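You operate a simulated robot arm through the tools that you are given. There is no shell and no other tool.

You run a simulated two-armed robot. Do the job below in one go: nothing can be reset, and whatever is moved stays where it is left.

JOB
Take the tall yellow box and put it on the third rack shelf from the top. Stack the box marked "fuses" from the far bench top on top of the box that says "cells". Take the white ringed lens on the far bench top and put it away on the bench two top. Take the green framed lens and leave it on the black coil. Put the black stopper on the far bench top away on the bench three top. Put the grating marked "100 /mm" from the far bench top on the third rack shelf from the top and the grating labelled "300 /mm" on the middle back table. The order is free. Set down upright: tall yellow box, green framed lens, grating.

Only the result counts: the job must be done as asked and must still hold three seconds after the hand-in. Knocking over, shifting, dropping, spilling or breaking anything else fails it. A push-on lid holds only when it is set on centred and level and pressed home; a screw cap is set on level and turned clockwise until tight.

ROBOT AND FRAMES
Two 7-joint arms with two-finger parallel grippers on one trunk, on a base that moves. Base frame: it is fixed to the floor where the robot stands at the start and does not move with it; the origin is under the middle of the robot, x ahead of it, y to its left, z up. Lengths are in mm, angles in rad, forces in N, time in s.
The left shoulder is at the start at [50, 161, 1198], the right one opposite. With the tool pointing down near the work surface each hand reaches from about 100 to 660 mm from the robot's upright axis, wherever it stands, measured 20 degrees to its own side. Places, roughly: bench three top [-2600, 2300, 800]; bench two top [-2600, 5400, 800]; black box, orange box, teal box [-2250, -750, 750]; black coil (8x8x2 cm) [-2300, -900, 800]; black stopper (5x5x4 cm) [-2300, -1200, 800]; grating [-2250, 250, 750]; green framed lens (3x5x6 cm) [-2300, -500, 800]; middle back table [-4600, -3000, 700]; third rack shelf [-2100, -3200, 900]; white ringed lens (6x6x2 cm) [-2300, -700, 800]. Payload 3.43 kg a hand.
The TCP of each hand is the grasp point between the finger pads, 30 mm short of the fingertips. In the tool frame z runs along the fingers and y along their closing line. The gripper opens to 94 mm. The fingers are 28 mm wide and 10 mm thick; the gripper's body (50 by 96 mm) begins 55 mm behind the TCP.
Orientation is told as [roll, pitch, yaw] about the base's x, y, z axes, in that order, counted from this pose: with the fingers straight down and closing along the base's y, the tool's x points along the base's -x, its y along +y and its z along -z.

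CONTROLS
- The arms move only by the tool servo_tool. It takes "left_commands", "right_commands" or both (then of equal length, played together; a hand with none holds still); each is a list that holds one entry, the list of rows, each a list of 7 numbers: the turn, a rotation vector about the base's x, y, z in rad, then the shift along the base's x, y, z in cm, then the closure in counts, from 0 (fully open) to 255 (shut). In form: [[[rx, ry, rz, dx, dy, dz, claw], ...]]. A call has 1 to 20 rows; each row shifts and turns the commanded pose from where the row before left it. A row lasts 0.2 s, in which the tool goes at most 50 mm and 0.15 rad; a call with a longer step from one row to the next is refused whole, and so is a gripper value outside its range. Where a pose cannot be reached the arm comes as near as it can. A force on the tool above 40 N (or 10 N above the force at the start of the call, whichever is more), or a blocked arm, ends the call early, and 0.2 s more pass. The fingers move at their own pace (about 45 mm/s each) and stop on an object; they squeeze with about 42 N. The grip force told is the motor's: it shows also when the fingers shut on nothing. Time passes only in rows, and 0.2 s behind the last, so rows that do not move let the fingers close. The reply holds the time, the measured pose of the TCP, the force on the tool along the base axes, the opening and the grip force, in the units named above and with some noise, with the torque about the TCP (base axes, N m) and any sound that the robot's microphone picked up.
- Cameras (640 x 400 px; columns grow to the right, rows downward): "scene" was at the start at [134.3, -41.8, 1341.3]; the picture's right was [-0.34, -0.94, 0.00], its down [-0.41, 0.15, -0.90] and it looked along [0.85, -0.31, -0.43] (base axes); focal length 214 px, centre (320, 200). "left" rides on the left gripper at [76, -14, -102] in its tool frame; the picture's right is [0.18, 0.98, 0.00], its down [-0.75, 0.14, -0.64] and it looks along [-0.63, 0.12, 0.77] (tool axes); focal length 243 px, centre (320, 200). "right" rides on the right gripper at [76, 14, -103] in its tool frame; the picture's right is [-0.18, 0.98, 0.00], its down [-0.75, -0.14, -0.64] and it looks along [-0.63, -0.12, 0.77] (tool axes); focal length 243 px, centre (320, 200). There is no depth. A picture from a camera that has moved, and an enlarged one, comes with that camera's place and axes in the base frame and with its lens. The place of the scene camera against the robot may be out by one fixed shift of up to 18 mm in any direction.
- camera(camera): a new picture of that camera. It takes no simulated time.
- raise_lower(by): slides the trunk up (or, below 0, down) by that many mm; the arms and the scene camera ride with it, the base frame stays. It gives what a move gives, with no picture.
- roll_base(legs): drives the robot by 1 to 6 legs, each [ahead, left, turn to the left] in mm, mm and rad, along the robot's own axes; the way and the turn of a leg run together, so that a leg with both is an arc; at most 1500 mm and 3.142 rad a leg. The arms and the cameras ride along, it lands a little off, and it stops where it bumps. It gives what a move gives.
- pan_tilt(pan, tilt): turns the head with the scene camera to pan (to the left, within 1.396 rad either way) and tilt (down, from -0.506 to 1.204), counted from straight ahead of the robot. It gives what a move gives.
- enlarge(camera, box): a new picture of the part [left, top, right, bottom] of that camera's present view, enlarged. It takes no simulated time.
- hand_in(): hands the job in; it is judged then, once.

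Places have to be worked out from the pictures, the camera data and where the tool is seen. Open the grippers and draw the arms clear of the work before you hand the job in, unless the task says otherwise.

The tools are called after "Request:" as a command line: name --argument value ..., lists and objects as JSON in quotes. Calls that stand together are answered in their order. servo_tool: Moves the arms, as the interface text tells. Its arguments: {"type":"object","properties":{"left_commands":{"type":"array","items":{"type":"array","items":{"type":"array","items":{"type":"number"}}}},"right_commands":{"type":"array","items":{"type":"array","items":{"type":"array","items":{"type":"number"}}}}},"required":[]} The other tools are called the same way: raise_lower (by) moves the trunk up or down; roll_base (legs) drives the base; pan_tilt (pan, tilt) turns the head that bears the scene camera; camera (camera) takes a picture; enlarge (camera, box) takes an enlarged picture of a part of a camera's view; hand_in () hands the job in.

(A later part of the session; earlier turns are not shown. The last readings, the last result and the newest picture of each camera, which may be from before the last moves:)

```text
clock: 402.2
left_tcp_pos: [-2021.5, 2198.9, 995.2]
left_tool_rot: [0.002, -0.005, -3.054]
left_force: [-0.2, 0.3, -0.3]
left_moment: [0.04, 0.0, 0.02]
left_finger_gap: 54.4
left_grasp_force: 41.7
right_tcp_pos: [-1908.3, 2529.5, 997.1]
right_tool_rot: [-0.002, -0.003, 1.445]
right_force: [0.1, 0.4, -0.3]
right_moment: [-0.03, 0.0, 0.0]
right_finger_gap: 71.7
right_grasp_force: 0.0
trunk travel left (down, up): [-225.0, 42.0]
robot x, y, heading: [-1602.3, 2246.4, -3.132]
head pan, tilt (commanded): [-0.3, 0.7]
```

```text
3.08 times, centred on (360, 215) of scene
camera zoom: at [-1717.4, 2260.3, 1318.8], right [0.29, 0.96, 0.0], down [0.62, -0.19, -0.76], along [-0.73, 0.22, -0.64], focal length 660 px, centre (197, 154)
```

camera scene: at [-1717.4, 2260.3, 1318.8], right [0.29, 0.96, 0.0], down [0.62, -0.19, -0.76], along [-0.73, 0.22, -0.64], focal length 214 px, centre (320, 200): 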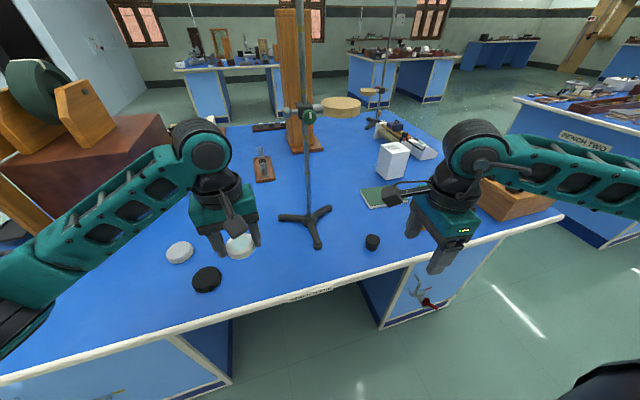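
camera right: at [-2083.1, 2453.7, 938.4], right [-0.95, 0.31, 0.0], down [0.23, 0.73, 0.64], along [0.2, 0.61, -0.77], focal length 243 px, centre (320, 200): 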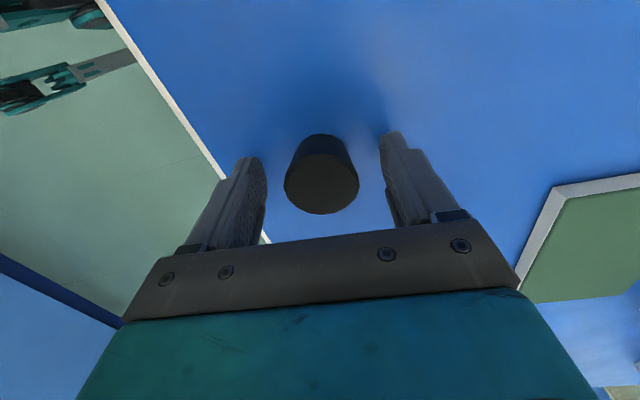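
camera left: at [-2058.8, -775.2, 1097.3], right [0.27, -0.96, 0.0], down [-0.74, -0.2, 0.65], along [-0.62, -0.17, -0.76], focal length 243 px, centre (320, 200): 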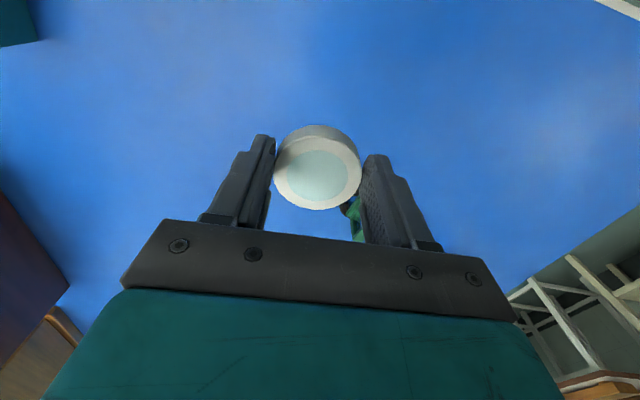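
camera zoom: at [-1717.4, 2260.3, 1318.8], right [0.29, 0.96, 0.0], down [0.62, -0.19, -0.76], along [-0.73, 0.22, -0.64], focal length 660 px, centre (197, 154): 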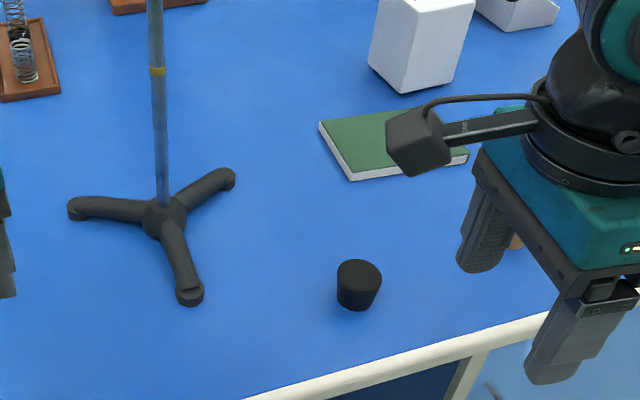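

Stopper placed on bench three. Backing off and driving right to bench two, watching for the tall yellow box.

Request:
roll_base --legs '[[-350, 0, 0], [0, -1500, 0]]'

Request:
pan_tilt --pan -0.6 --tilt 0.3

Request:
camera --camera "scene"

Request:
enlarge --camera "scene" --box '[120, 110, 360, 260]'

Request:
enlarge --camera "scene" --box '[340, 90, 580, 240]'

```text
clock: 417.5
left_tcp_pos: [-1671.9, 3716.4, 995.6]
left_tool_rot: [0.002, -0.005, -3.064]
left_force: [-0.3, -0.1, 0.0]
left_moment: [0.0, 0.03, -0.02]
left_finger_gap: 54.0
left_grasp_force: 41.9
right_tcp_pos: [-1556.1, 4046.8, 996.8]
right_tool_rot: [0.0, -0.002, 1.436]
right_force: [0.4, 0.1, -0.1]
right_moment: [-0.06, -0.03, 0.0]
right_finger_gap: 71.7
right_grasp_force: 0.0
trunk travel left (down, up): [-225.0, 42.0]
robot x, y, heading: [-1253.4, 3764.2, 3.137]
head pan, tilt (commanded): [-0.3, 0.7]
```

```text
clock: 418.4
left_tcp_pos: [-1671.2, 3715.7, 996.4]
left_tool_rot: [0.0, -0.007, -3.062]
left_force: [-0.4, 0.1, -0.8]
left_moment: [0.0, -0.02, 0.01]
left_finger_gap: 54.2
left_grasp_force: 42.0
right_tcp_pos: [-1554.9, 4046.5, 998.0]
right_tool_rot: [-0.002, -0.003, 1.437]
right_force: [-0.6, 0.5, 0.6]
right_moment: [-0.02, -0.01, 0.04]
right_finger_gap: 71.8
right_grasp_force: 0.0
trunk travel left (down, up): [-225.0, 42.0]
robot x, y, heading: [-1257.7, 3760.3, 3.129]
head pan, tilt (commanded): [-0.6, 0.3]
```

```text
taken
camera scene: at [-1362.5, 3803.1, 1354.9], right [0.57, 0.82, 0.0], down [0.24, -0.17, -0.96], along [-0.79, 0.54, -0.3], focal length 214 px, centre (320, 200)
```

scene: 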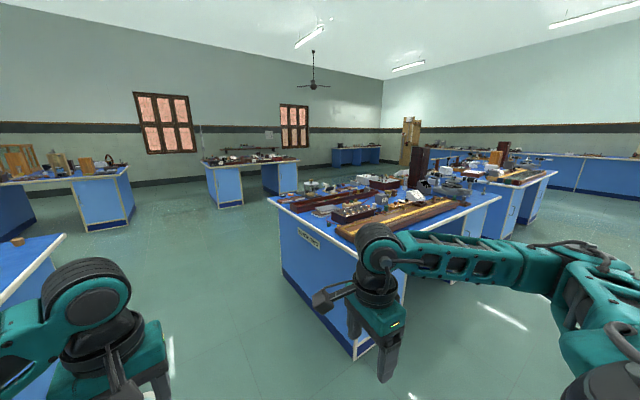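

```text
2.67 times, centred on (240, 185) of scene
camera zoom: at [-1362.5, 3803.1, 1354.9], right [0.57, 0.82, 0.0], down [0.24, -0.17, -0.96], along [-0.79, 0.54, -0.3], focal length 572 px, centre (533, 240)
```

zoom: 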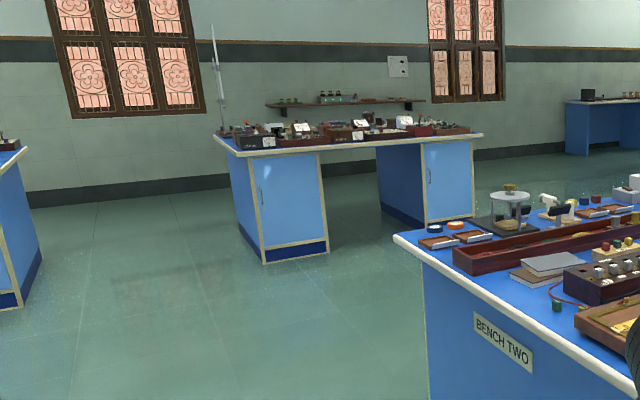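

```text
2.67 times, centred on (460, 165) of scene
camera zoom: at [-1362.5, 3803.1, 1354.9], right [0.57, 0.82, 0.0], down [0.24, -0.17, -0.96], along [-0.79, 0.54, -0.3], focal length 572 px, centre (-53, 293)
```

zoom: 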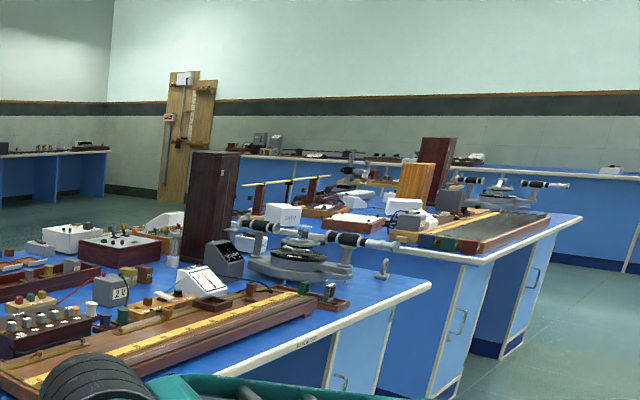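

Bench two is crowded; I'll go on to its front middle for a free spot.

Request:
roll_base --legs '[[-50, 0, 0], [0, -1300, 0.012]]'

Request:
pan_tilt --pan 0.0 --tilt 0.5

Request:
camera --camera "scene"

Request:
enlarge --camera "scene" --box '[120, 130, 360, 280]'

Request:
enlarge --camera "scene" --box '[320, 130, 560, 280]'

```text
clock: 430.4
left_tcp_pos: [-1617.3, 5004.1, 995.3]
left_tool_rot: [0.001, -0.006, -3.06]
left_force: [-0.7, 0.1, -0.3]
left_moment: [-0.03, -0.05, -0.01]
left_finger_gap: 54.1
left_grasp_force: 42.1
right_tcp_pos: [-1501.9, 5334.4, 997.6]
right_tool_rot: [-0.001, 0.0, 1.44]
right_force: [0.2, 0.2, -0.2]
right_moment: [0.03, 0.01, -0.01]
right_finger_gap: 71.7
right_grasp_force: 0.0
trunk travel left (down, up): [-225.0, 42.0]
robot x, y, heading: [-1195.9, 5048.1, 3.141]
head pan, tilt (commanded): [-0.6, 0.3]
```

```text
clock: 431.4
left_tcp_pos: [-1617.4, 5004.8, 995.7]
left_tool_rot: [0.002, -0.005, -3.061]
left_force: [0.4, 0.4, -0.5]
left_moment: [-0.01, -0.04, 0.01]
left_finger_gap: 53.8
left_grasp_force: 41.7
right_tcp_pos: [-1502.2, 5334.5, 996.5]
right_tool_rot: [-0.002, -0.001, 1.44]
right_force: [-0.3, -0.5, -0.9]
right_moment: [0.0, -0.01, -0.01]
right_finger_gap: 71.9
right_grasp_force: 0.0
trunk travel left (down, up): [-225.0, 42.0]
robot x, y, heading: [-1196.0, 5046.3, 3.136]
head pan, tilt (commanded): [0.0, 0.499]
```

```text
taken
camera scene: at [-1322.6, 5039.1, 1336.6], right [0.0, 1.0, 0.0], down [0.48, 0.0, -0.88], along [-0.88, 0.0, -0.48], focal length 214 px, centre (320, 200)
```

scene: 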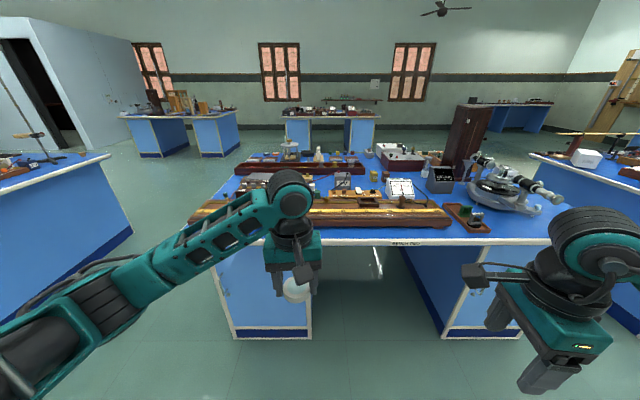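

```text
2.67 times, centred on (240, 205) of scene
camera zoom: at [-1322.6, 5039.1, 1336.6], right [0.0, 1.0, 0.0], down [0.48, 0.0, -0.88], along [-0.88, 0.0, -0.48], focal length 572 px, centre (533, 187)
```

zoom: 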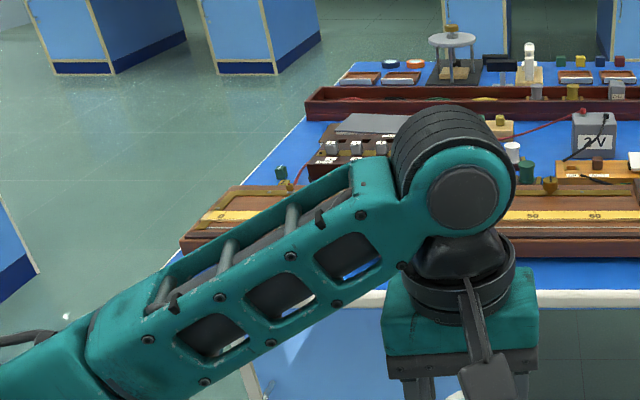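

```text
2.67 times, centred on (440, 205) of scene
camera zoom: at [-1322.6, 5039.1, 1336.6], right [0.0, 1.0, 0.0], down [0.48, 0.0, -0.88], along [-0.88, 0.0, -0.48], focal length 572 px, centre (0, 187)
```

zoom: 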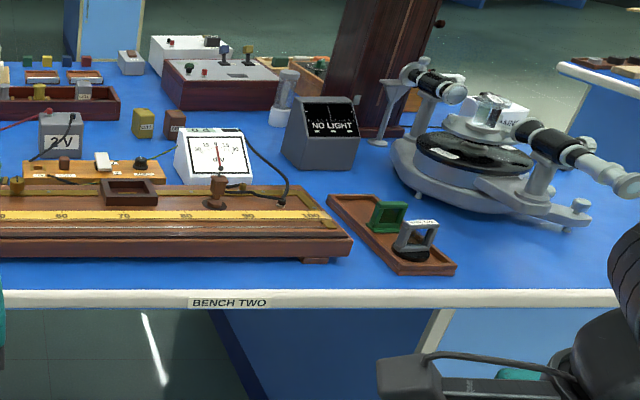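

A possible free spot is front-right, between the small tray (corner ≈(-2030,5745)) and the spectrometer telescope. I'll drive closer to examine.

Request:
roll_base --legs '[[0, -780, 0.0], [250, 0, 0]]'

Request:
pan_tilt --pan 0.0 --tilt 0.7

Request:
camera --camera "scene"

Request:
enlarge --camera "scene" --box '[180, 140, 420, 290]'

Request:
camera --camera "left"

```text
clock: 440.0
left_tcp_pos: [-1862.4, 5771.7, 994.5]
left_tool_rot: [0.002, -0.006, -3.064]
left_force: [-0.6, -0.1, -0.6]
left_moment: [0.0, -0.04, -0.02]
left_finger_gap: 54.2
left_grasp_force: 41.7
right_tcp_pos: [-1747.4, 6100.7, 996.5]
right_tool_rot: [-0.002, 0.0, 1.435]
right_force: [-0.2, 0.6, -0.3]
right_moment: [-0.02, -0.04, 0.0]
right_finger_gap: 71.7
right_grasp_force: 0.1
trunk travel left (down, up): [-225.0, 42.0]
robot x, y, heading: [-1442.2, 5812.3, 3.132]
head pan, tilt (commanded): [0.0, 0.499]
```

```text
clock: 440.7
left_tcp_pos: [-1862.4, 5772.3, 995.8]
left_tool_rot: [0.0, -0.006, -3.065]
left_force: [-0.3, -0.2, -1.5]
left_moment: [-0.03, -0.01, 0.02]
left_finger_gap: 54.0
left_grasp_force: 41.9
right_tcp_pos: [-1746.7, 6101.9, 997.0]
right_tool_rot: [-0.001, -0.003, 1.436]
right_force: [-1.0, -0.3, -0.4]
right_moment: [-0.01, -0.03, 0.02]
right_finger_gap: 72.1
right_grasp_force: 0.1
trunk travel left (down, up): [-225.0, 42.0]
robot x, y, heading: [-1442.0, 5811.4, 3.132]
head pan, tilt (commanded): [0.0, 0.7]
```

```text
taken
camera scene: at [-1561.5, 5805.0, 1318.9], right [0.01, 1.0, 0.0], down [0.64, 0.0, -0.77], along [-0.77, 0.01, -0.64], focal length 214 px, centre (320, 200)
```

scene: 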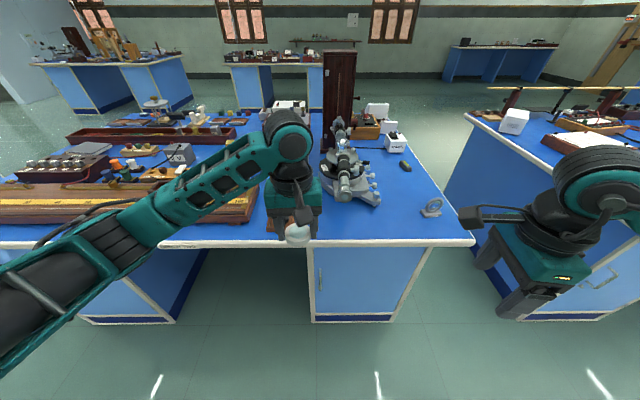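

```text
2.67 times, centred on (300, 215) of scene
camera zoom: at [-1561.5, 5805.0, 1318.9], right [0.01, 1.0, 0.0], down [0.64, 0.0, -0.77], along [-0.77, 0.01, -0.64], focal length 572 px, centre (373, 160)
```

zoom: 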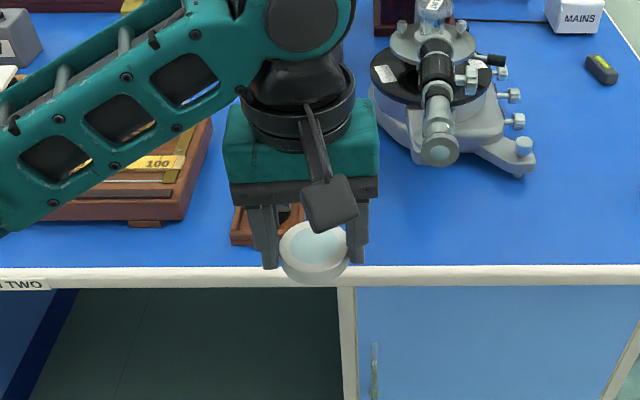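

```text
taken
camera left: at [-1787.6, 5791.6, 1097.4], right [0.26, -0.97, 0.0], down [-0.74, -0.2, 0.65], along [-0.62, -0.17, -0.76], focal length 243 px, centre (320, 200)
```

left: 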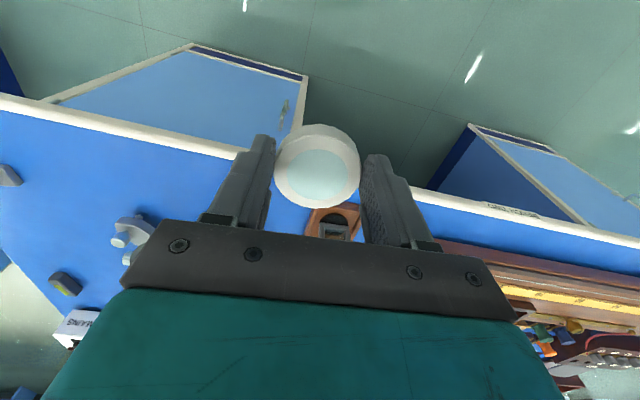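

Bench two extends to y≈6286; a roomy free spot is at about (-2040, 6110). Sliding right 335, then ahead 170.

Request:
roll_base --legs '[[0, -335, 0.0], [170, 0, 0]]'

Request:
camera --camera "scene"

Request:
camera --camera "left"

```text
clock: 445.3
left_tcp_pos: [-2029.3, 6112.6, 995.9]
left_tool_rot: [0.002, -0.006, -3.064]
left_force: [0.6, -0.2, -0.3]
left_moment: [0.02, -0.01, -0.02]
left_finger_gap: 54.3
left_grasp_force: 42.0
right_tcp_pos: [-1912.7, 6441.5, 997.1]
right_tool_rot: [-0.002, -0.002, 1.435]
right_force: [0.1, 0.4, -0.2]
right_moment: [0.0, -0.04, -0.02]
right_finger_gap: 72.0
right_grasp_force: 0.0
trunk travel left (down, up): [-225.0, 42.0]
robot x, y, heading: [-1610.9, 6151.8, 3.133]
head pan, tilt (commanded): [0.0, 0.7]
```

```text
taken
camera scene: at [-1728.3, 6145.2, 1318.8], right [0.01, 1.0, 0.0], down [0.64, 0.0, -0.76], along [-0.76, 0.0, -0.64], focal length 214 px, centre (320, 200)
```

scene: 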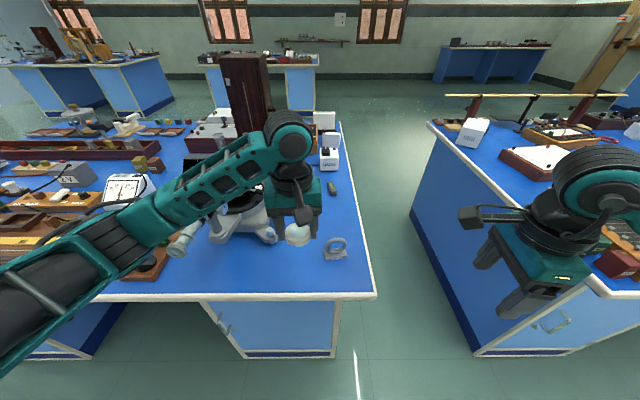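

```text
taken
camera left: at [-1954.2, 6131.6, 1097.2], right [0.26, -0.97, 0.0], down [-0.74, -0.2, 0.65], along [-0.62, -0.17, -0.76], focal length 243 px, centre (320, 200)
```

left: 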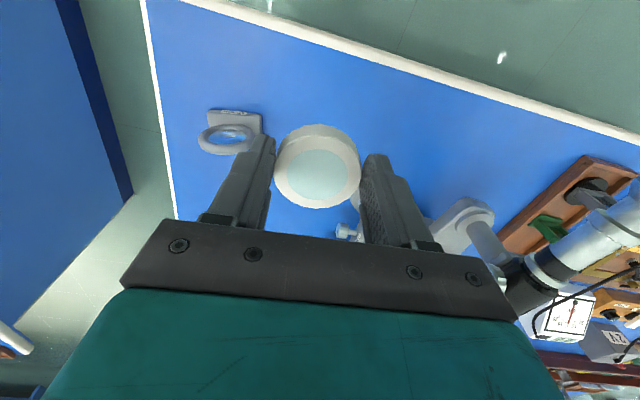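

The spot under the left hand is clear (the ring-lens stand is ~110 mm off). Moving in 15 mm and lowering.

Request:
servo_tool --left_commands '[[[0, 0, 0, -1.5, 0, -1.0, 255], [0, 0, 0, 0, 0, -3.5, 255], [0, 0, 0, 0, 0, -3.5, 255], [0, 0, 0, 0, 0, -3.5, 255], [0, 0, 0, 0, 0, -2.5, 255], [0, 0, 0, 0, 0, -0.6, 255], [0, 0, 0, 0, 0, 0, 255]]]'

Request:
camera --camera "left"

```text
clock: 446.9
left_tcp_pos: [-2043.8, 6109.9, 850.5]
left_tool_rot: [0.0, -0.005, -3.066]
left_force: [0.7, 0.5, -0.2]
left_moment: [0.03, -0.01, 0.01]
left_finger_gap: 54.0
left_grasp_force: 41.6
right_tcp_pos: [-1913.1, 6441.5, 996.8]
right_tool_rot: [-0.004, -0.001, 1.436]
right_force: [-0.4, -0.8, -0.4]
right_moment: [-0.03, -0.03, 0.0]
right_finger_gap: 71.9
right_grasp_force: 0.1
trunk travel left (down, up): [-225.0, 42.0]
robot x, y, heading: [-1609.4, 6150.7, 3.135]
head pan, tilt (commanded): [0.0, 0.7]
```

```text
taken
camera left: at [-1968.7, 6130.9, 952.2], right [0.26, -0.97, 0.0], down [-0.74, -0.2, 0.65], along [-0.62, -0.17, -0.76], focal length 243 px, centre (320, 200)
```

left: 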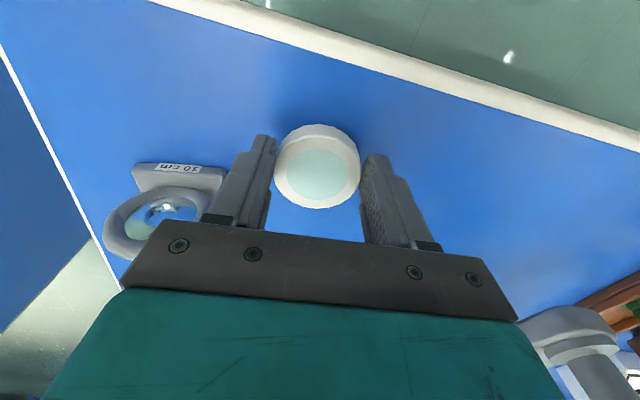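

The "10 cm" ring lens is near the left finger on the +y side, so I'll shift 25 mm toward -y, then lower to contact.

Request:
servo_tool --left_commands '[[[0, 0, 0, 0.3, -1.3, 0, 255], [0, 0, 0, 0.2, -1.2, 0, 255], [0, 0, 0, 0, 0, -0.4, 255], [0, 0, 0, 0, 0, -0.2, 255], [0, 0, 0, 0, 0, -0.2, 255], [0, 0, 0, 0, 0, -0.2, 255], [0, 0, 0, 0, 0, -0.2, 255], [0, 0, 0, 0, 0, -0.2, 255], [0, 0, 0, 0, 0, -0.2, 255], [0, 0, 0, 0, 0, -0.2, 255]]]'

Request:
camera --camera "left"

```text
clock: 449.1
left_tcp_pos: [-2039.3, 6085.5, 835.3]
left_tool_rot: [-0.003, -0.016, -3.065]
left_force: [1.4, -2.8, 33.3]
left_moment: [-0.11, 0.34, -0.14]
left_finger_gap: 54.2
left_grasp_force: 42.3
right_tcp_pos: [-1910.8, 6441.4, 997.9]
right_tool_rot: [0.001, 0.001, 1.435]
right_force: [1.1, 0.3, -0.3]
right_moment: [0.02, -0.01, -0.01]
right_finger_gap: 71.6
right_grasp_force: 0.1
trunk travel left (down, up): [-225.0, 42.0]
robot x, y, heading: [-1609.8, 6152.8, 3.14]
head pan, tilt (commanded): [0.0, 0.7]
```

```text
taken
camera left: at [-1963.1, 6106.6, 935.9], right [0.26, -0.97, 0.0], down [-0.73, -0.2, 0.65], along [-0.63, -0.17, -0.76], focal length 243 px, centre (320, 200)
```

left: 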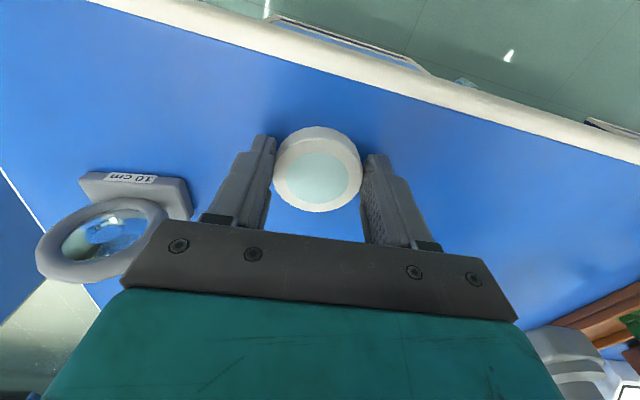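

Contact on bench two. Easing and opening to ~72 mm.

Request:
servo_tool --left_commands '[[[0, 0, 0, 0, 0, 0.25, 255], [0, 0, 0, 0, 0, 0.2, 255], [0, 0, 0, 0, 0, 0, 255], [0, 0, 0, 0, 0, 0, 100], [0, 0, 0, 0, 0, 0, 85], [0, 0, 0, 0, 0, 0, 65], [0, 0, 0, 0, 0, 0, 60], [0, 0, 0, 0, 0, 0, 60]]]'

Request:
camera --camera "left"

```text
clock: 450.9
left_tcp_pos: [-2038.9, 6084.6, 836.3]
left_tool_rot: [0.001, -0.005, -3.065]
left_force: [0.5, -0.4, 0.7]
left_moment: [0.0, -0.03, -0.01]
left_finger_gap: 71.8
left_grasp_force: 0.0
right_tcp_pos: [-1912.5, 6441.8, 997.0]
right_tool_rot: [-0.002, -0.002, 1.436]
right_force: [-0.4, 0.0, -0.2]
right_moment: [0.02, 0.01, 0.0]
right_finger_gap: 72.0
right_grasp_force: 0.1
trunk travel left (down, up): [-225.0, 42.0]
robot x, y, heading: [-1612.8, 6154.3, 3.137]
head pan, tilt (commanded): [0.0, 0.7]
```

```text
taken
camera left: at [-1963.2, 6106.1, 938.3], right [0.26, -0.97, 0.0], down [-0.74, -0.2, 0.65], along [-0.62, -0.17, -0.76], focal length 243 px, centre (320, 200)
```

left: 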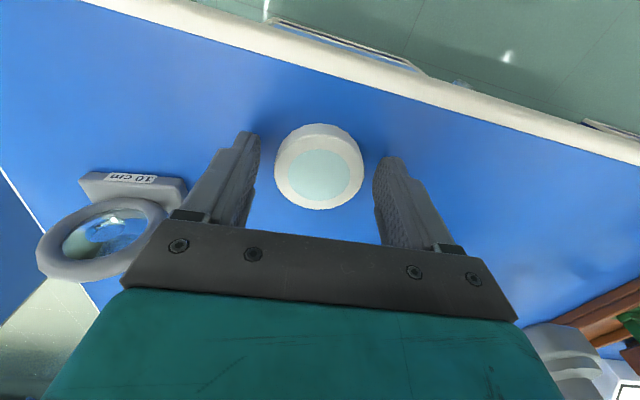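

Lens is released and flat. Lifting straight up, retracting and verifying.

Request:
servo_tool --left_commands '[[[0, 0, 0, 0, 0, 1, 60], [0, 0, 0, 0, 0, 2, 60], [0, 0, 0, 0, 0, 3.5, 60], [0, 0, 0, 0, 0, 4, 60], [0, 0, 0, 0, 0, 4, 60], [0, 0, 0, 2, 0, 1.5, 60], [0, 0, 0, 3, 0, 0, 60], [0, 0, 0, 3, 0, 0, 60], [0, 0, 0, 0, 0, 0, 60]]]'

Request:
camera --camera "scene"

Request:
enlarge --camera "scene" --box '[200, 180, 400, 310]'

```text
clock: 452.9
left_tcp_pos: [-1957.0, 6086.9, 994.7]
left_tool_rot: [0.001, -0.006, -3.066]
left_force: [-0.2, -0.1, 0.0]
left_moment: [-0.04, 0.02, 0.05]
left_finger_gap: 72.0
left_grasp_force: 0.1
right_tcp_pos: [-1913.0, 6441.3, 998.0]
right_tool_rot: [-0.003, -0.003, 1.436]
right_force: [-0.4, -0.5, -0.1]
right_moment: [-0.02, 0.02, -0.02]
right_finger_gap: 72.1
right_grasp_force: 0.0
trunk travel left (down, up): [-225.0, 42.0]
robot x, y, heading: [-1611.1, 6157.8, 3.134]
head pan, tilt (commanded): [0.0, 0.7]
```

```text
taken
camera scene: at [-1727.6, 6145.2, 1318.9], right [0.01, 1.0, 0.0], down [0.64, 0.0, -0.76], along [-0.76, 0.0, -0.64], focal length 214 px, centre (320, 200)
```

scene: 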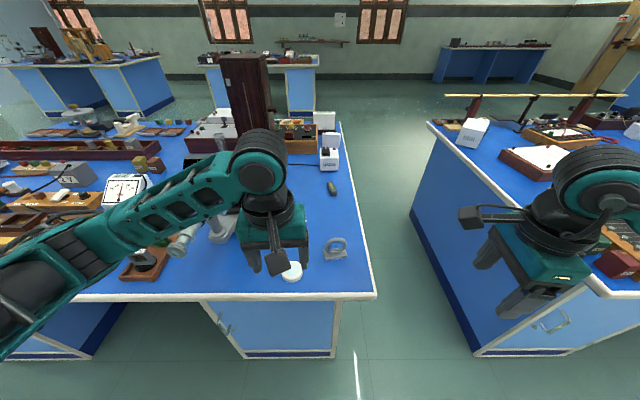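

```text
3.08 times, centred on (300, 245) of scene
camera zoom: at [-1727.6, 6145.2, 1318.9], right [0.01, 1.0, 0.0], down [0.64, 0.0, -0.76], along [-0.76, 0.0, -0.64], focal length 660 px, centre (382, 62)
```

zoom: 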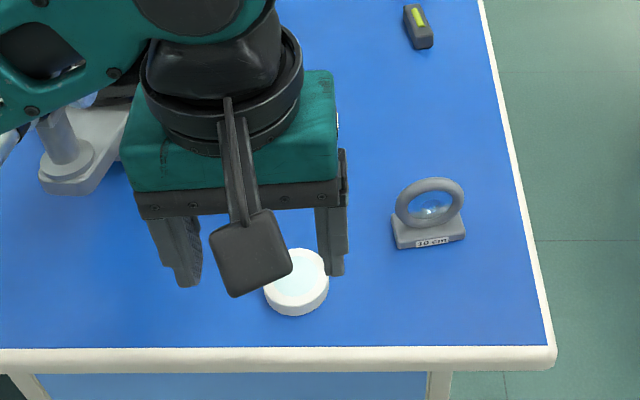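

The white lens is on bench two. Now only the tall yellow box remains; backing off and searching the rest of the lab.

Request:
roll_base --legs '[[-450, 0, 0]]'

Request:
pan_tilt --pan -0.5 --tilt 0.2

Request:
camera --camera "scene"

Request:
pan_tilt --pan -1.39 --tilt 0.2

Request:
camera --camera "scene"

```text
clock: 455.6
left_tcp_pos: [-1507.6, 6085.0, 996.1]
left_tool_rot: [0.002, -0.008, -3.071]
left_force: [0.6, 0.1, -1.0]
left_moment: [0.0, -0.03, -0.02]
left_finger_gap: 71.8
left_grasp_force: 0.1
right_tcp_pos: [-1458.9, 6439.4, 998.6]
right_tool_rot: [-0.002, 0.0, 1.429]
right_force: [0.7, 0.2, -0.6]
right_moment: [0.0, 0.01, 0.01]
right_finger_gap: 71.7
right_grasp_force: 0.1
trunk travel left (down, up): [-225.0, 42.0]
robot x, y, heading: [-1161.4, 6144.8, 3.125]
head pan, tilt (commanded): [0.0, 0.7]
```

```text
clock: 456.6
left_tcp_pos: [-1506.5, 6084.7, 996.2]
left_tool_rot: [0.003, -0.006, -3.07]
left_force: [-0.2, 0.2, -0.1]
left_moment: [0.0, 0.0, -0.02]
left_finger_gap: 71.8
left_grasp_force: 0.1
right_tcp_pos: [-1458.7, 6440.2, 996.5]
right_tool_rot: [-0.003, -0.002, 1.431]
right_force: [0.4, 0.3, 1.1]
right_moment: [-0.02, 0.03, 0.01]
right_finger_gap: 71.9
right_grasp_force: 0.0
trunk travel left (down, up): [-225.0, 42.0]
robot x, y, heading: [-1161.6, 6148.7, 3.129]
head pan, tilt (commanded): [-0.499, 0.201]
```

```text
taken
camera scene: at [-1273.1, 6186.3, 1364.2], right [0.49, 0.87, 0.0], down [0.17, -0.1, -0.98], along [-0.85, 0.48, -0.2], focal length 214 px, centre (320, 200)
```

scene: 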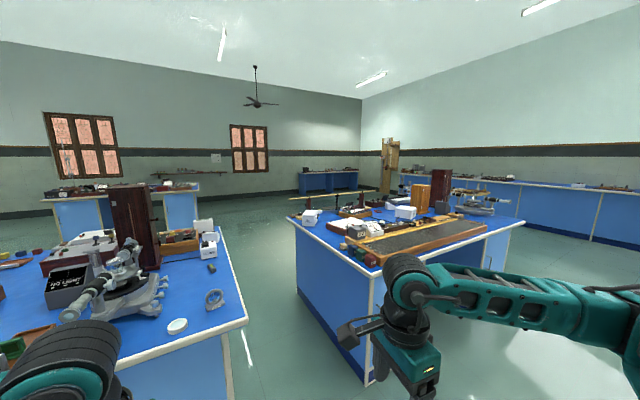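

```text
clock: 457.8
left_tcp_pos: [-1507.4, 6084.8, 997.0]
left_tool_rot: [0.002, -0.006, -3.07]
left_force: [-0.1, 0.3, -0.5]
left_moment: [0.01, -0.01, -0.01]
left_finger_gap: 71.9
left_grasp_force: 0.1
right_tcp_pos: [-1459.9, 6439.5, 996.0]
right_tool_rot: [0.0, -0.003, 1.429]
right_force: [-0.4, -0.3, 0.1]
right_moment: [-0.03, 0.01, 0.0]
right_finger_gap: 71.9
right_grasp_force: 0.0
trunk travel left (down, up): [-225.0, 42.0]
robot x, y, heading: [-1158.4, 6147.0, 3.125]
head pan, tilt (commanded): [-1.389, 0.201]
```

```text
taken
camera scene: at [-1207.6, 6232.6, 1364.3], right [0.99, 0.17, 0.0], down [0.03, -0.2, -0.98], along [-0.17, 0.97, -0.2], focal length 214 px, centre (320, 200)
```

scene: 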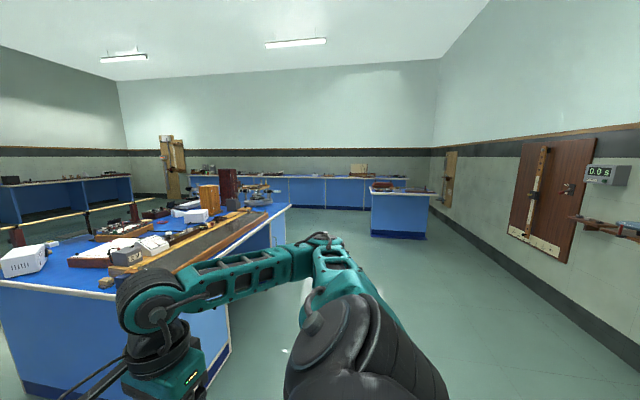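

Zooming through these views for any tall yellow box.

Request:
enlarge --camera "scene" --box '[130, 130, 290, 230]'

Request:
enlarge --camera "scene" --box '[280, 130, 440, 230]'

Request:
enlarge --camera "scene" --box '[0, 150, 160, 250]'

Request:
enlarge --camera "scene" --box '[400, 130, 640, 280]'

```text
4.00 times, centred on (210, 180) of scene
camera zoom: at [-1207.6, 6232.6, 1364.3], right [0.99, 0.17, 0.0], down [0.03, -0.2, -0.98], along [-0.17, 0.97, -0.2], focal length 858 px, centre (760, 280)
```

zoom: 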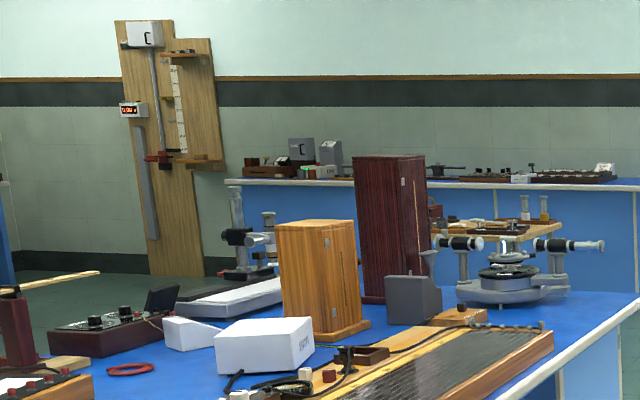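

```text
4.00 times, centred on (360, 180) of scene
camera zoom: at [-1207.6, 6232.6, 1364.3], right [0.99, 0.17, 0.0], down [0.03, -0.2, -0.98], along [-0.17, 0.97, -0.2], focal length 858 px, centre (160, 280)
```

zoom: 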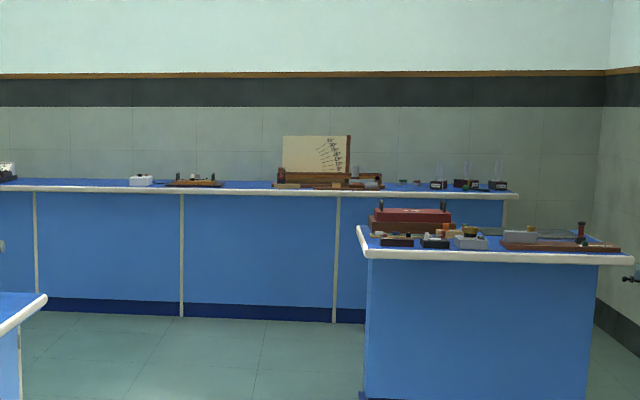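

```text
4.00 times, centred on (80, 200) of scene
camera zoom: at [-1207.6, 6232.6, 1364.3], right [0.99, 0.17, 0.0], down [0.03, -0.2, -0.98], along [-0.17, 0.97, -0.2], focal length 858 px, centre (1280, 200)
```

zoom: 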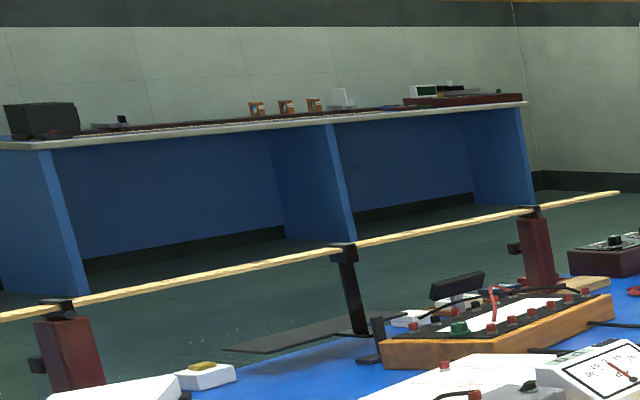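

```text
2.67 times, centred on (520, 205) of scene
camera zoom: at [-1207.6, 6232.6, 1364.3], right [0.99, 0.17, 0.0], down [0.03, -0.2, -0.98], along [-0.17, 0.97, -0.2], focal length 572 px, centre (-213, 187)
```

zoom: 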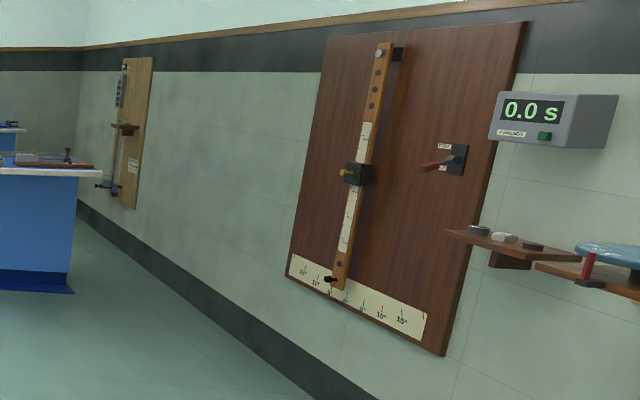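

No yellow box on this side. I'll turn to face -y and inspect the front-wall counter and the wall shelf from here.

Request:
roll_base --legs '[[0, 0, 1.57]]'

Request:
pan_tilt --pan 0.6 --tilt 0.2

Request:
camera --camera "scene"

Request:
enlarge --camera "scene" --box '[200, 120, 440, 270]'

Request:
enlarge --camera "scene" --box '[0, 100, 240, 250]'

```text
clock: 462.0
left_tcp_pos: [-1094.1, 5801.7, 995.7]
left_tool_rot: [0.002, -0.004, -1.499]
left_force: [0.7, -0.1, -0.7]
left_moment: [-0.04, 0.03, -0.02]
left_finger_gap: 71.9
left_grasp_force: 0.0
right_tcp_pos: [-1449.1, 5850.9, 997.5]
right_tool_rot: [-0.002, -0.003, 2.999]
right_force: [-0.1, -0.2, -0.5]
right_moment: [0.0, 0.0, -0.01]
right_finger_gap: 71.8
right_grasp_force: 0.0
trunk travel left (down, up): [-225.0, 42.0]
robot x, y, heading: [-1156.2, 6150.0, -1.584]
head pan, tilt (commanded): [-1.389, 0.201]
```

```text
clock: 463.9
left_tcp_pos: [-1094.7, 5802.2, 995.7]
left_tool_rot: [0.002, -0.006, -1.5]
left_force: [0.9, -0.4, 0.3]
left_moment: [0.05, -0.01, -0.01]
left_finger_gap: 72.2
left_grasp_force: 0.0
right_tcp_pos: [-1448.5, 5849.7, 997.6]
right_tool_rot: [-0.002, 0.0, 3.0]
right_force: [-0.8, 0.5, -0.3]
right_moment: [-0.02, 0.0, 0.03]
right_finger_gap: 71.9
right_grasp_force: 0.1
trunk travel left (down, up): [-225.0, 42.0]
robot x, y, heading: [-1157.7, 6151.1, -1.588]
head pan, tilt (commanded): [0.6, 0.201]
```

```text
taken
camera scene: at [-1100.6, 6022.7, 1364.3], right [-0.83, -0.55, 0.0], down [-0.11, 0.17, -0.98], along [0.54, -0.82, -0.2], focal length 214 px, centre (320, 200)
```

scene: 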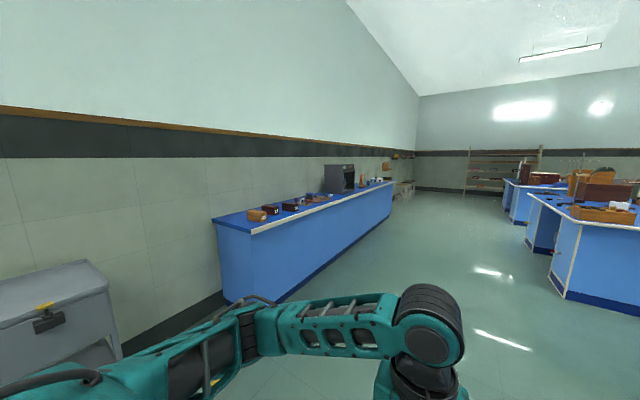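

```text
2.67 times, centred on (320, 195) of scene
camera zoom: at [-1100.6, 6022.7, 1364.3], right [-0.83, -0.55, 0.0], down [-0.11, 0.17, -0.98], along [0.54, -0.82, -0.2], focal length 572 px, centre (320, 213)
```

zoom: 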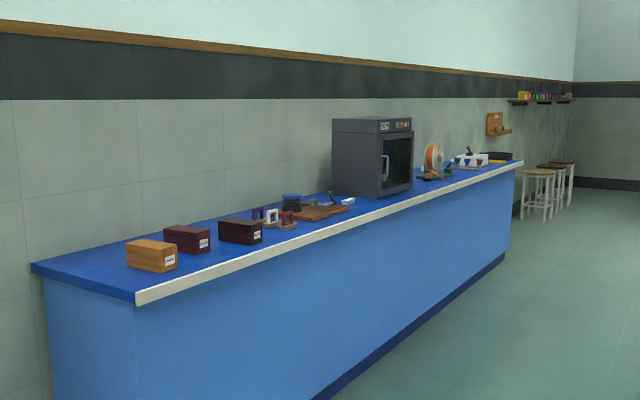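

```text
2.67 times, centred on (120, 175) of scene
camera zoom: at [-1100.6, 6022.7, 1364.3], right [-0.83, -0.55, 0.0], down [-0.11, 0.17, -0.98], along [0.54, -0.82, -0.2], focal length 572 px, centre (853, 267)
```

zoom: 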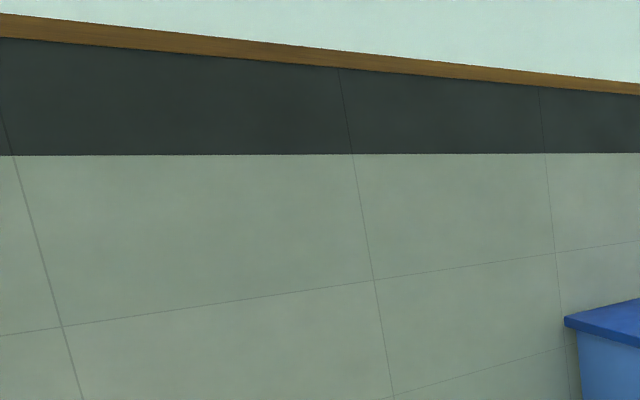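

Zooming into the cart and to the wall shelf from this angle (side view shows the box depths).

Request:
enlarge --camera "scene" --box '[375, 140, 425, 172]'

Request:
enlarge --camera "scene" --box '[0, 240, 160, 380]'

Request:
pan_tilt --pan 1.39 --tilt 0.3

Request:
camera --camera "scene"

```text
12.50 times, centred on (400, 156) of scene
camera zoom: at [-1100.6, 6022.7, 1364.3], right [-0.83, -0.55, 0.0], down [-0.11, 0.17, -0.98], along [0.54, -0.82, -0.2], focal length 2681 px, centre (-680, 750)
```

zoom: 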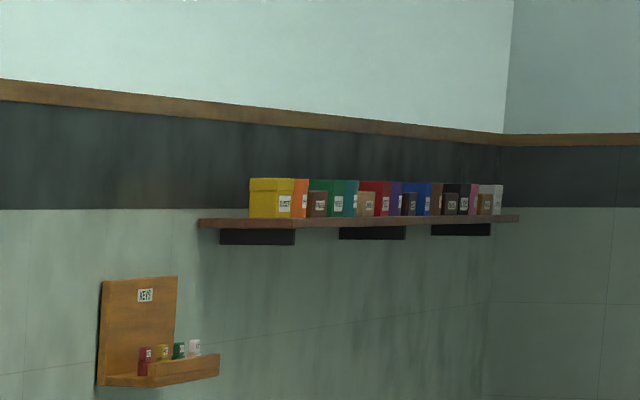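

```text
2.86 times, centred on (80, 310) of scene
camera zoom: at [-1100.6, 6022.7, 1364.3], right [-0.83, -0.55, 0.0], down [-0.11, 0.17, -0.98], along [0.54, -0.82, -0.2], focal length 613 px, centre (1006, -114)
```

zoom: 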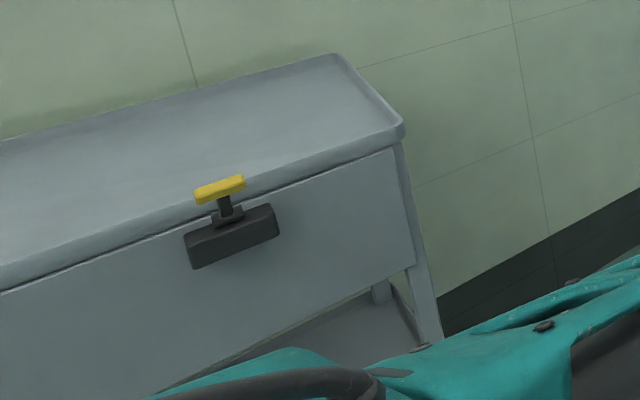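

```text
clock: 465.0
left_tcp_pos: [-1093.2, 5801.7, 996.5]
left_tool_rot: [0.002, -0.005, -1.5]
left_force: [0.0, -0.1, 0.4]
left_moment: [-0.02, -0.02, 0.0]
left_finger_gap: 71.8
left_grasp_force: 0.1
right_tcp_pos: [-1448.2, 5850.1, 996.9]
right_tool_rot: [0.0, -0.003, 2.999]
right_force: [-0.1, 0.1, 0.0]
right_moment: [-0.02, 0.0, 0.01]
right_finger_gap: 71.9
right_grasp_force: 0.0
trunk travel left (down, up): [-225.0, 42.0]
robot x, y, heading: [-1163.3, 6147.8, -1.585]
head pan, tilt (commanded): [1.389, 0.3]
```

```text
taken
camera scene: at [-1060.7, 6082.2, 1355.0], right [-0.19, -0.98, 0.0], down [-0.29, 0.06, -0.96], along [0.94, -0.19, -0.3], focal length 214 px, centre (320, 200)
```

scene: 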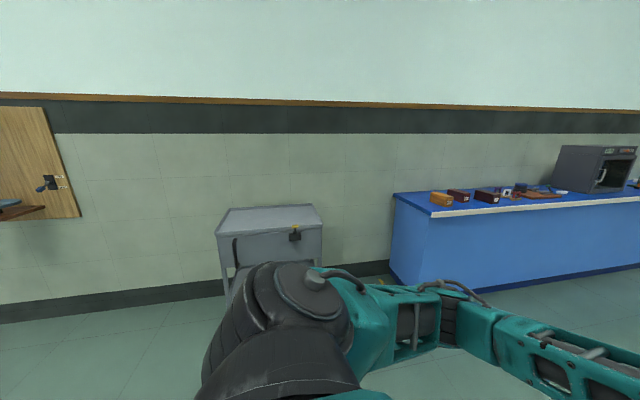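

Conclusion: the only tall yellow box in the room is the lidded yellow SLIDES box on the wall shelf (≈120×75×100 mm; the ochre GRIDS box is low). I'll drive back there: along -y to y≈250, then face +x.

Request:
roll_base --legs '[[0, 0, 0.015], [1475, 0, 0], [1475, 0, 0], [1475, 0, 0], [1400, 0, 0]]'

Request:
pan_tilt --pan 0.9 --tilt 0.1

Request:
camera --camera "scene"

```text
clock: 493.1
left_tcp_pos: [-1235.4, -36.7, 995.0]
left_tool_rot: [0.001, -0.005, -1.524]
left_force: [0.0, -0.2, 0.8]
left_moment: [-0.02, 0.02, 0.01]
left_finger_gap: 72.0
left_grasp_force: 0.1
right_tcp_pos: [-1588.4, 18.7, 997.2]
right_tool_rot: [0.0, -0.001, 2.977]
right_force: [0.4, 0.3, 0.3]
right_moment: [-0.03, 0.04, 0.0]
right_finger_gap: 71.9
right_grasp_force: 0.0
trunk travel left (down, up): [-225.0, 42.0]
robot x, y, heading: [-1292.0, 311.3, -1.608]
head pan, tilt (commanded): [1.389, 0.3]
```

```text
clock: 494.1
left_tcp_pos: [-1235.8, -37.3, 995.2]
left_tool_rot: [0.002, -0.004, -1.524]
left_force: [0.6, -0.8, 0.9]
left_moment: [0.01, 0.02, -0.03]
left_finger_gap: 71.7
left_grasp_force: 0.0
right_tcp_pos: [-1587.3, 19.6, 996.7]
right_tool_rot: [-0.001, -0.001, 2.975]
right_force: [-0.2, 0.1, 0.7]
right_moment: [0.03, -0.01, -0.01]
right_finger_gap: 71.9
right_grasp_force: 0.0
trunk travel left (down, up): [-225.0, 42.0]
robot x, y, heading: [-1290.4, 313.5, -1.61]
head pan, tilt (commanded): [0.901, 0.099]
```

```text
taken
camera scene: at [-1216.7, 202.6, 1373.6], right [-0.65, -0.76, 0.0], down [-0.08, 0.06, -0.99], along [0.76, -0.65, -0.1], focal length 214 px, centre (320, 200)
```

scene: 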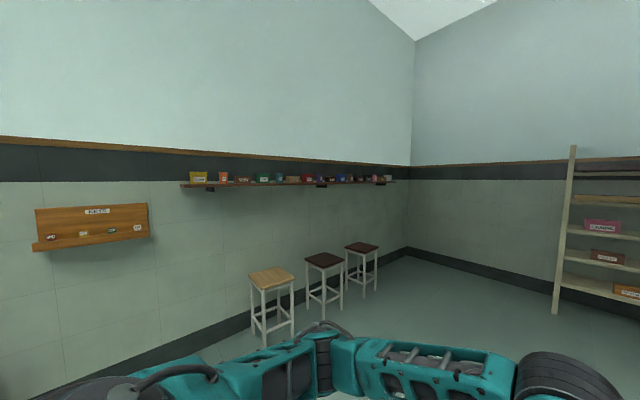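

Turning to face +x and approaching the wall shelf.

Request:
roll_base --legs '[[0, 0, 1.61], [1000, 0, 0]]'

Request:
raise_lower --by 40

Request:
pan_tilt --pan -0.2 --tilt 0.1

Request:
camera --camera "scene"

Request:
enlarge --camera "scene" --box '[260, 120, 460, 240]'

```text
clock: 503.2
left_tcp_pos: [56.1, 412.6, 996.9]
left_tool_rot: [0.002, -0.004, 0.112]
left_force: [0.0, -0.3, 0.4]
left_moment: [-0.03, 0.01, 0.0]
left_finger_gap: 71.9
left_grasp_force: 0.0
right_tcp_pos: [23.2, 56.4, 996.7]
right_tool_rot: [-0.001, 0.0, -1.67]
right_force: [0.5, 0.0, 0.2]
right_moment: [-0.05, -0.01, -0.01]
right_finger_gap: 72.1
right_grasp_force: 0.0
trunk travel left (down, up): [-225.0, 42.0]
robot x, y, heading: [-289.0, 331.6, 0.031]
head pan, tilt (commanded): [0.901, 0.099]
```

```text
clock: 504.1
left_tcp_pos: [55.1, 412.5, 1035.7]
left_tool_rot: [0.003, -0.004, 0.112]
left_force: [-0.2, -0.4, -0.4]
left_moment: [0.03, -0.03, 0.03]
left_finger_gap: 72.0
left_grasp_force: 0.0
right_tcp_pos: [22.0, 56.0, 1036.4]
right_tool_rot: [-0.002, -0.002, -1.671]
right_force: [-0.1, -0.5, -0.5]
right_moment: [0.02, -0.01, 0.03]
right_finger_gap: 71.8
right_grasp_force: 0.1
trunk travel left (down, up): [-265.0, 2.0]
robot x, y, heading: [-290.6, 333.1, 0.029]
head pan, tilt (commanded): [0.901, 0.099]
```

```text
clock: 505.4
left_tcp_pos: [55.7, 412.7, 1035.6]
left_tool_rot: [0.002, -0.003, 0.111]
left_force: [-0.7, -0.5, -0.3]
left_moment: [0.01, 0.01, -0.03]
left_finger_gap: 71.7
left_grasp_force: 0.0
right_tcp_pos: [22.9, 56.0, 1037.3]
right_tool_rot: [-0.002, -0.002, -1.671]
right_force: [-0.6, -0.1, -0.1]
right_moment: [0.0, 0.01, -0.01]
right_finger_gap: 71.7
right_grasp_force: 0.1
trunk travel left (down, up): [-265.0, 2.0]
robot x, y, heading: [-287.0, 335.8, 0.024]
head pan, tilt (commanded): [-0.201, 0.099]
```

```text
taken
camera scene: at [-150.7, 307.9, 1413.7], right [-0.17, -0.99, 0.0], down [-0.1, 0.02, -1.0], along [0.98, -0.17, -0.1], focal length 214 px, centre (320, 200)
```

scene: 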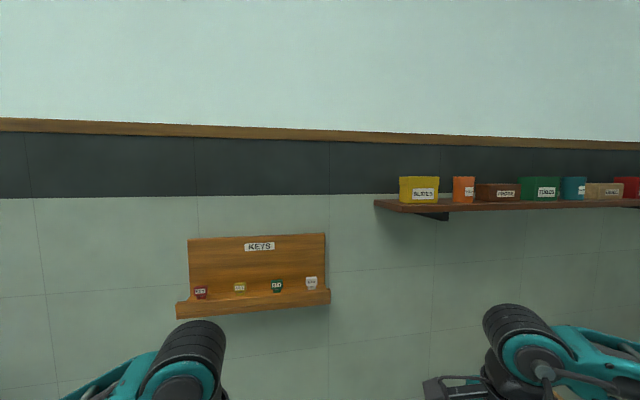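

```text
3.20 times, centred on (360, 180) of scene
camera zoom: at [-150.7, 307.9, 1413.7], right [-0.17, -0.99, 0.0], down [-0.1, 0.02, -1.0], along [0.98, -0.17, -0.1], focal length 686 px, centre (192, 264)
```

zoom: 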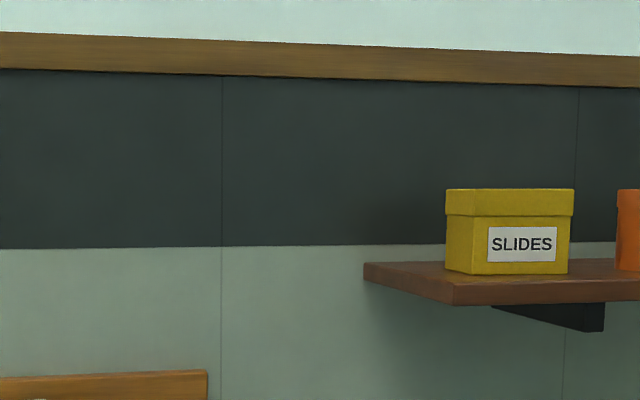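

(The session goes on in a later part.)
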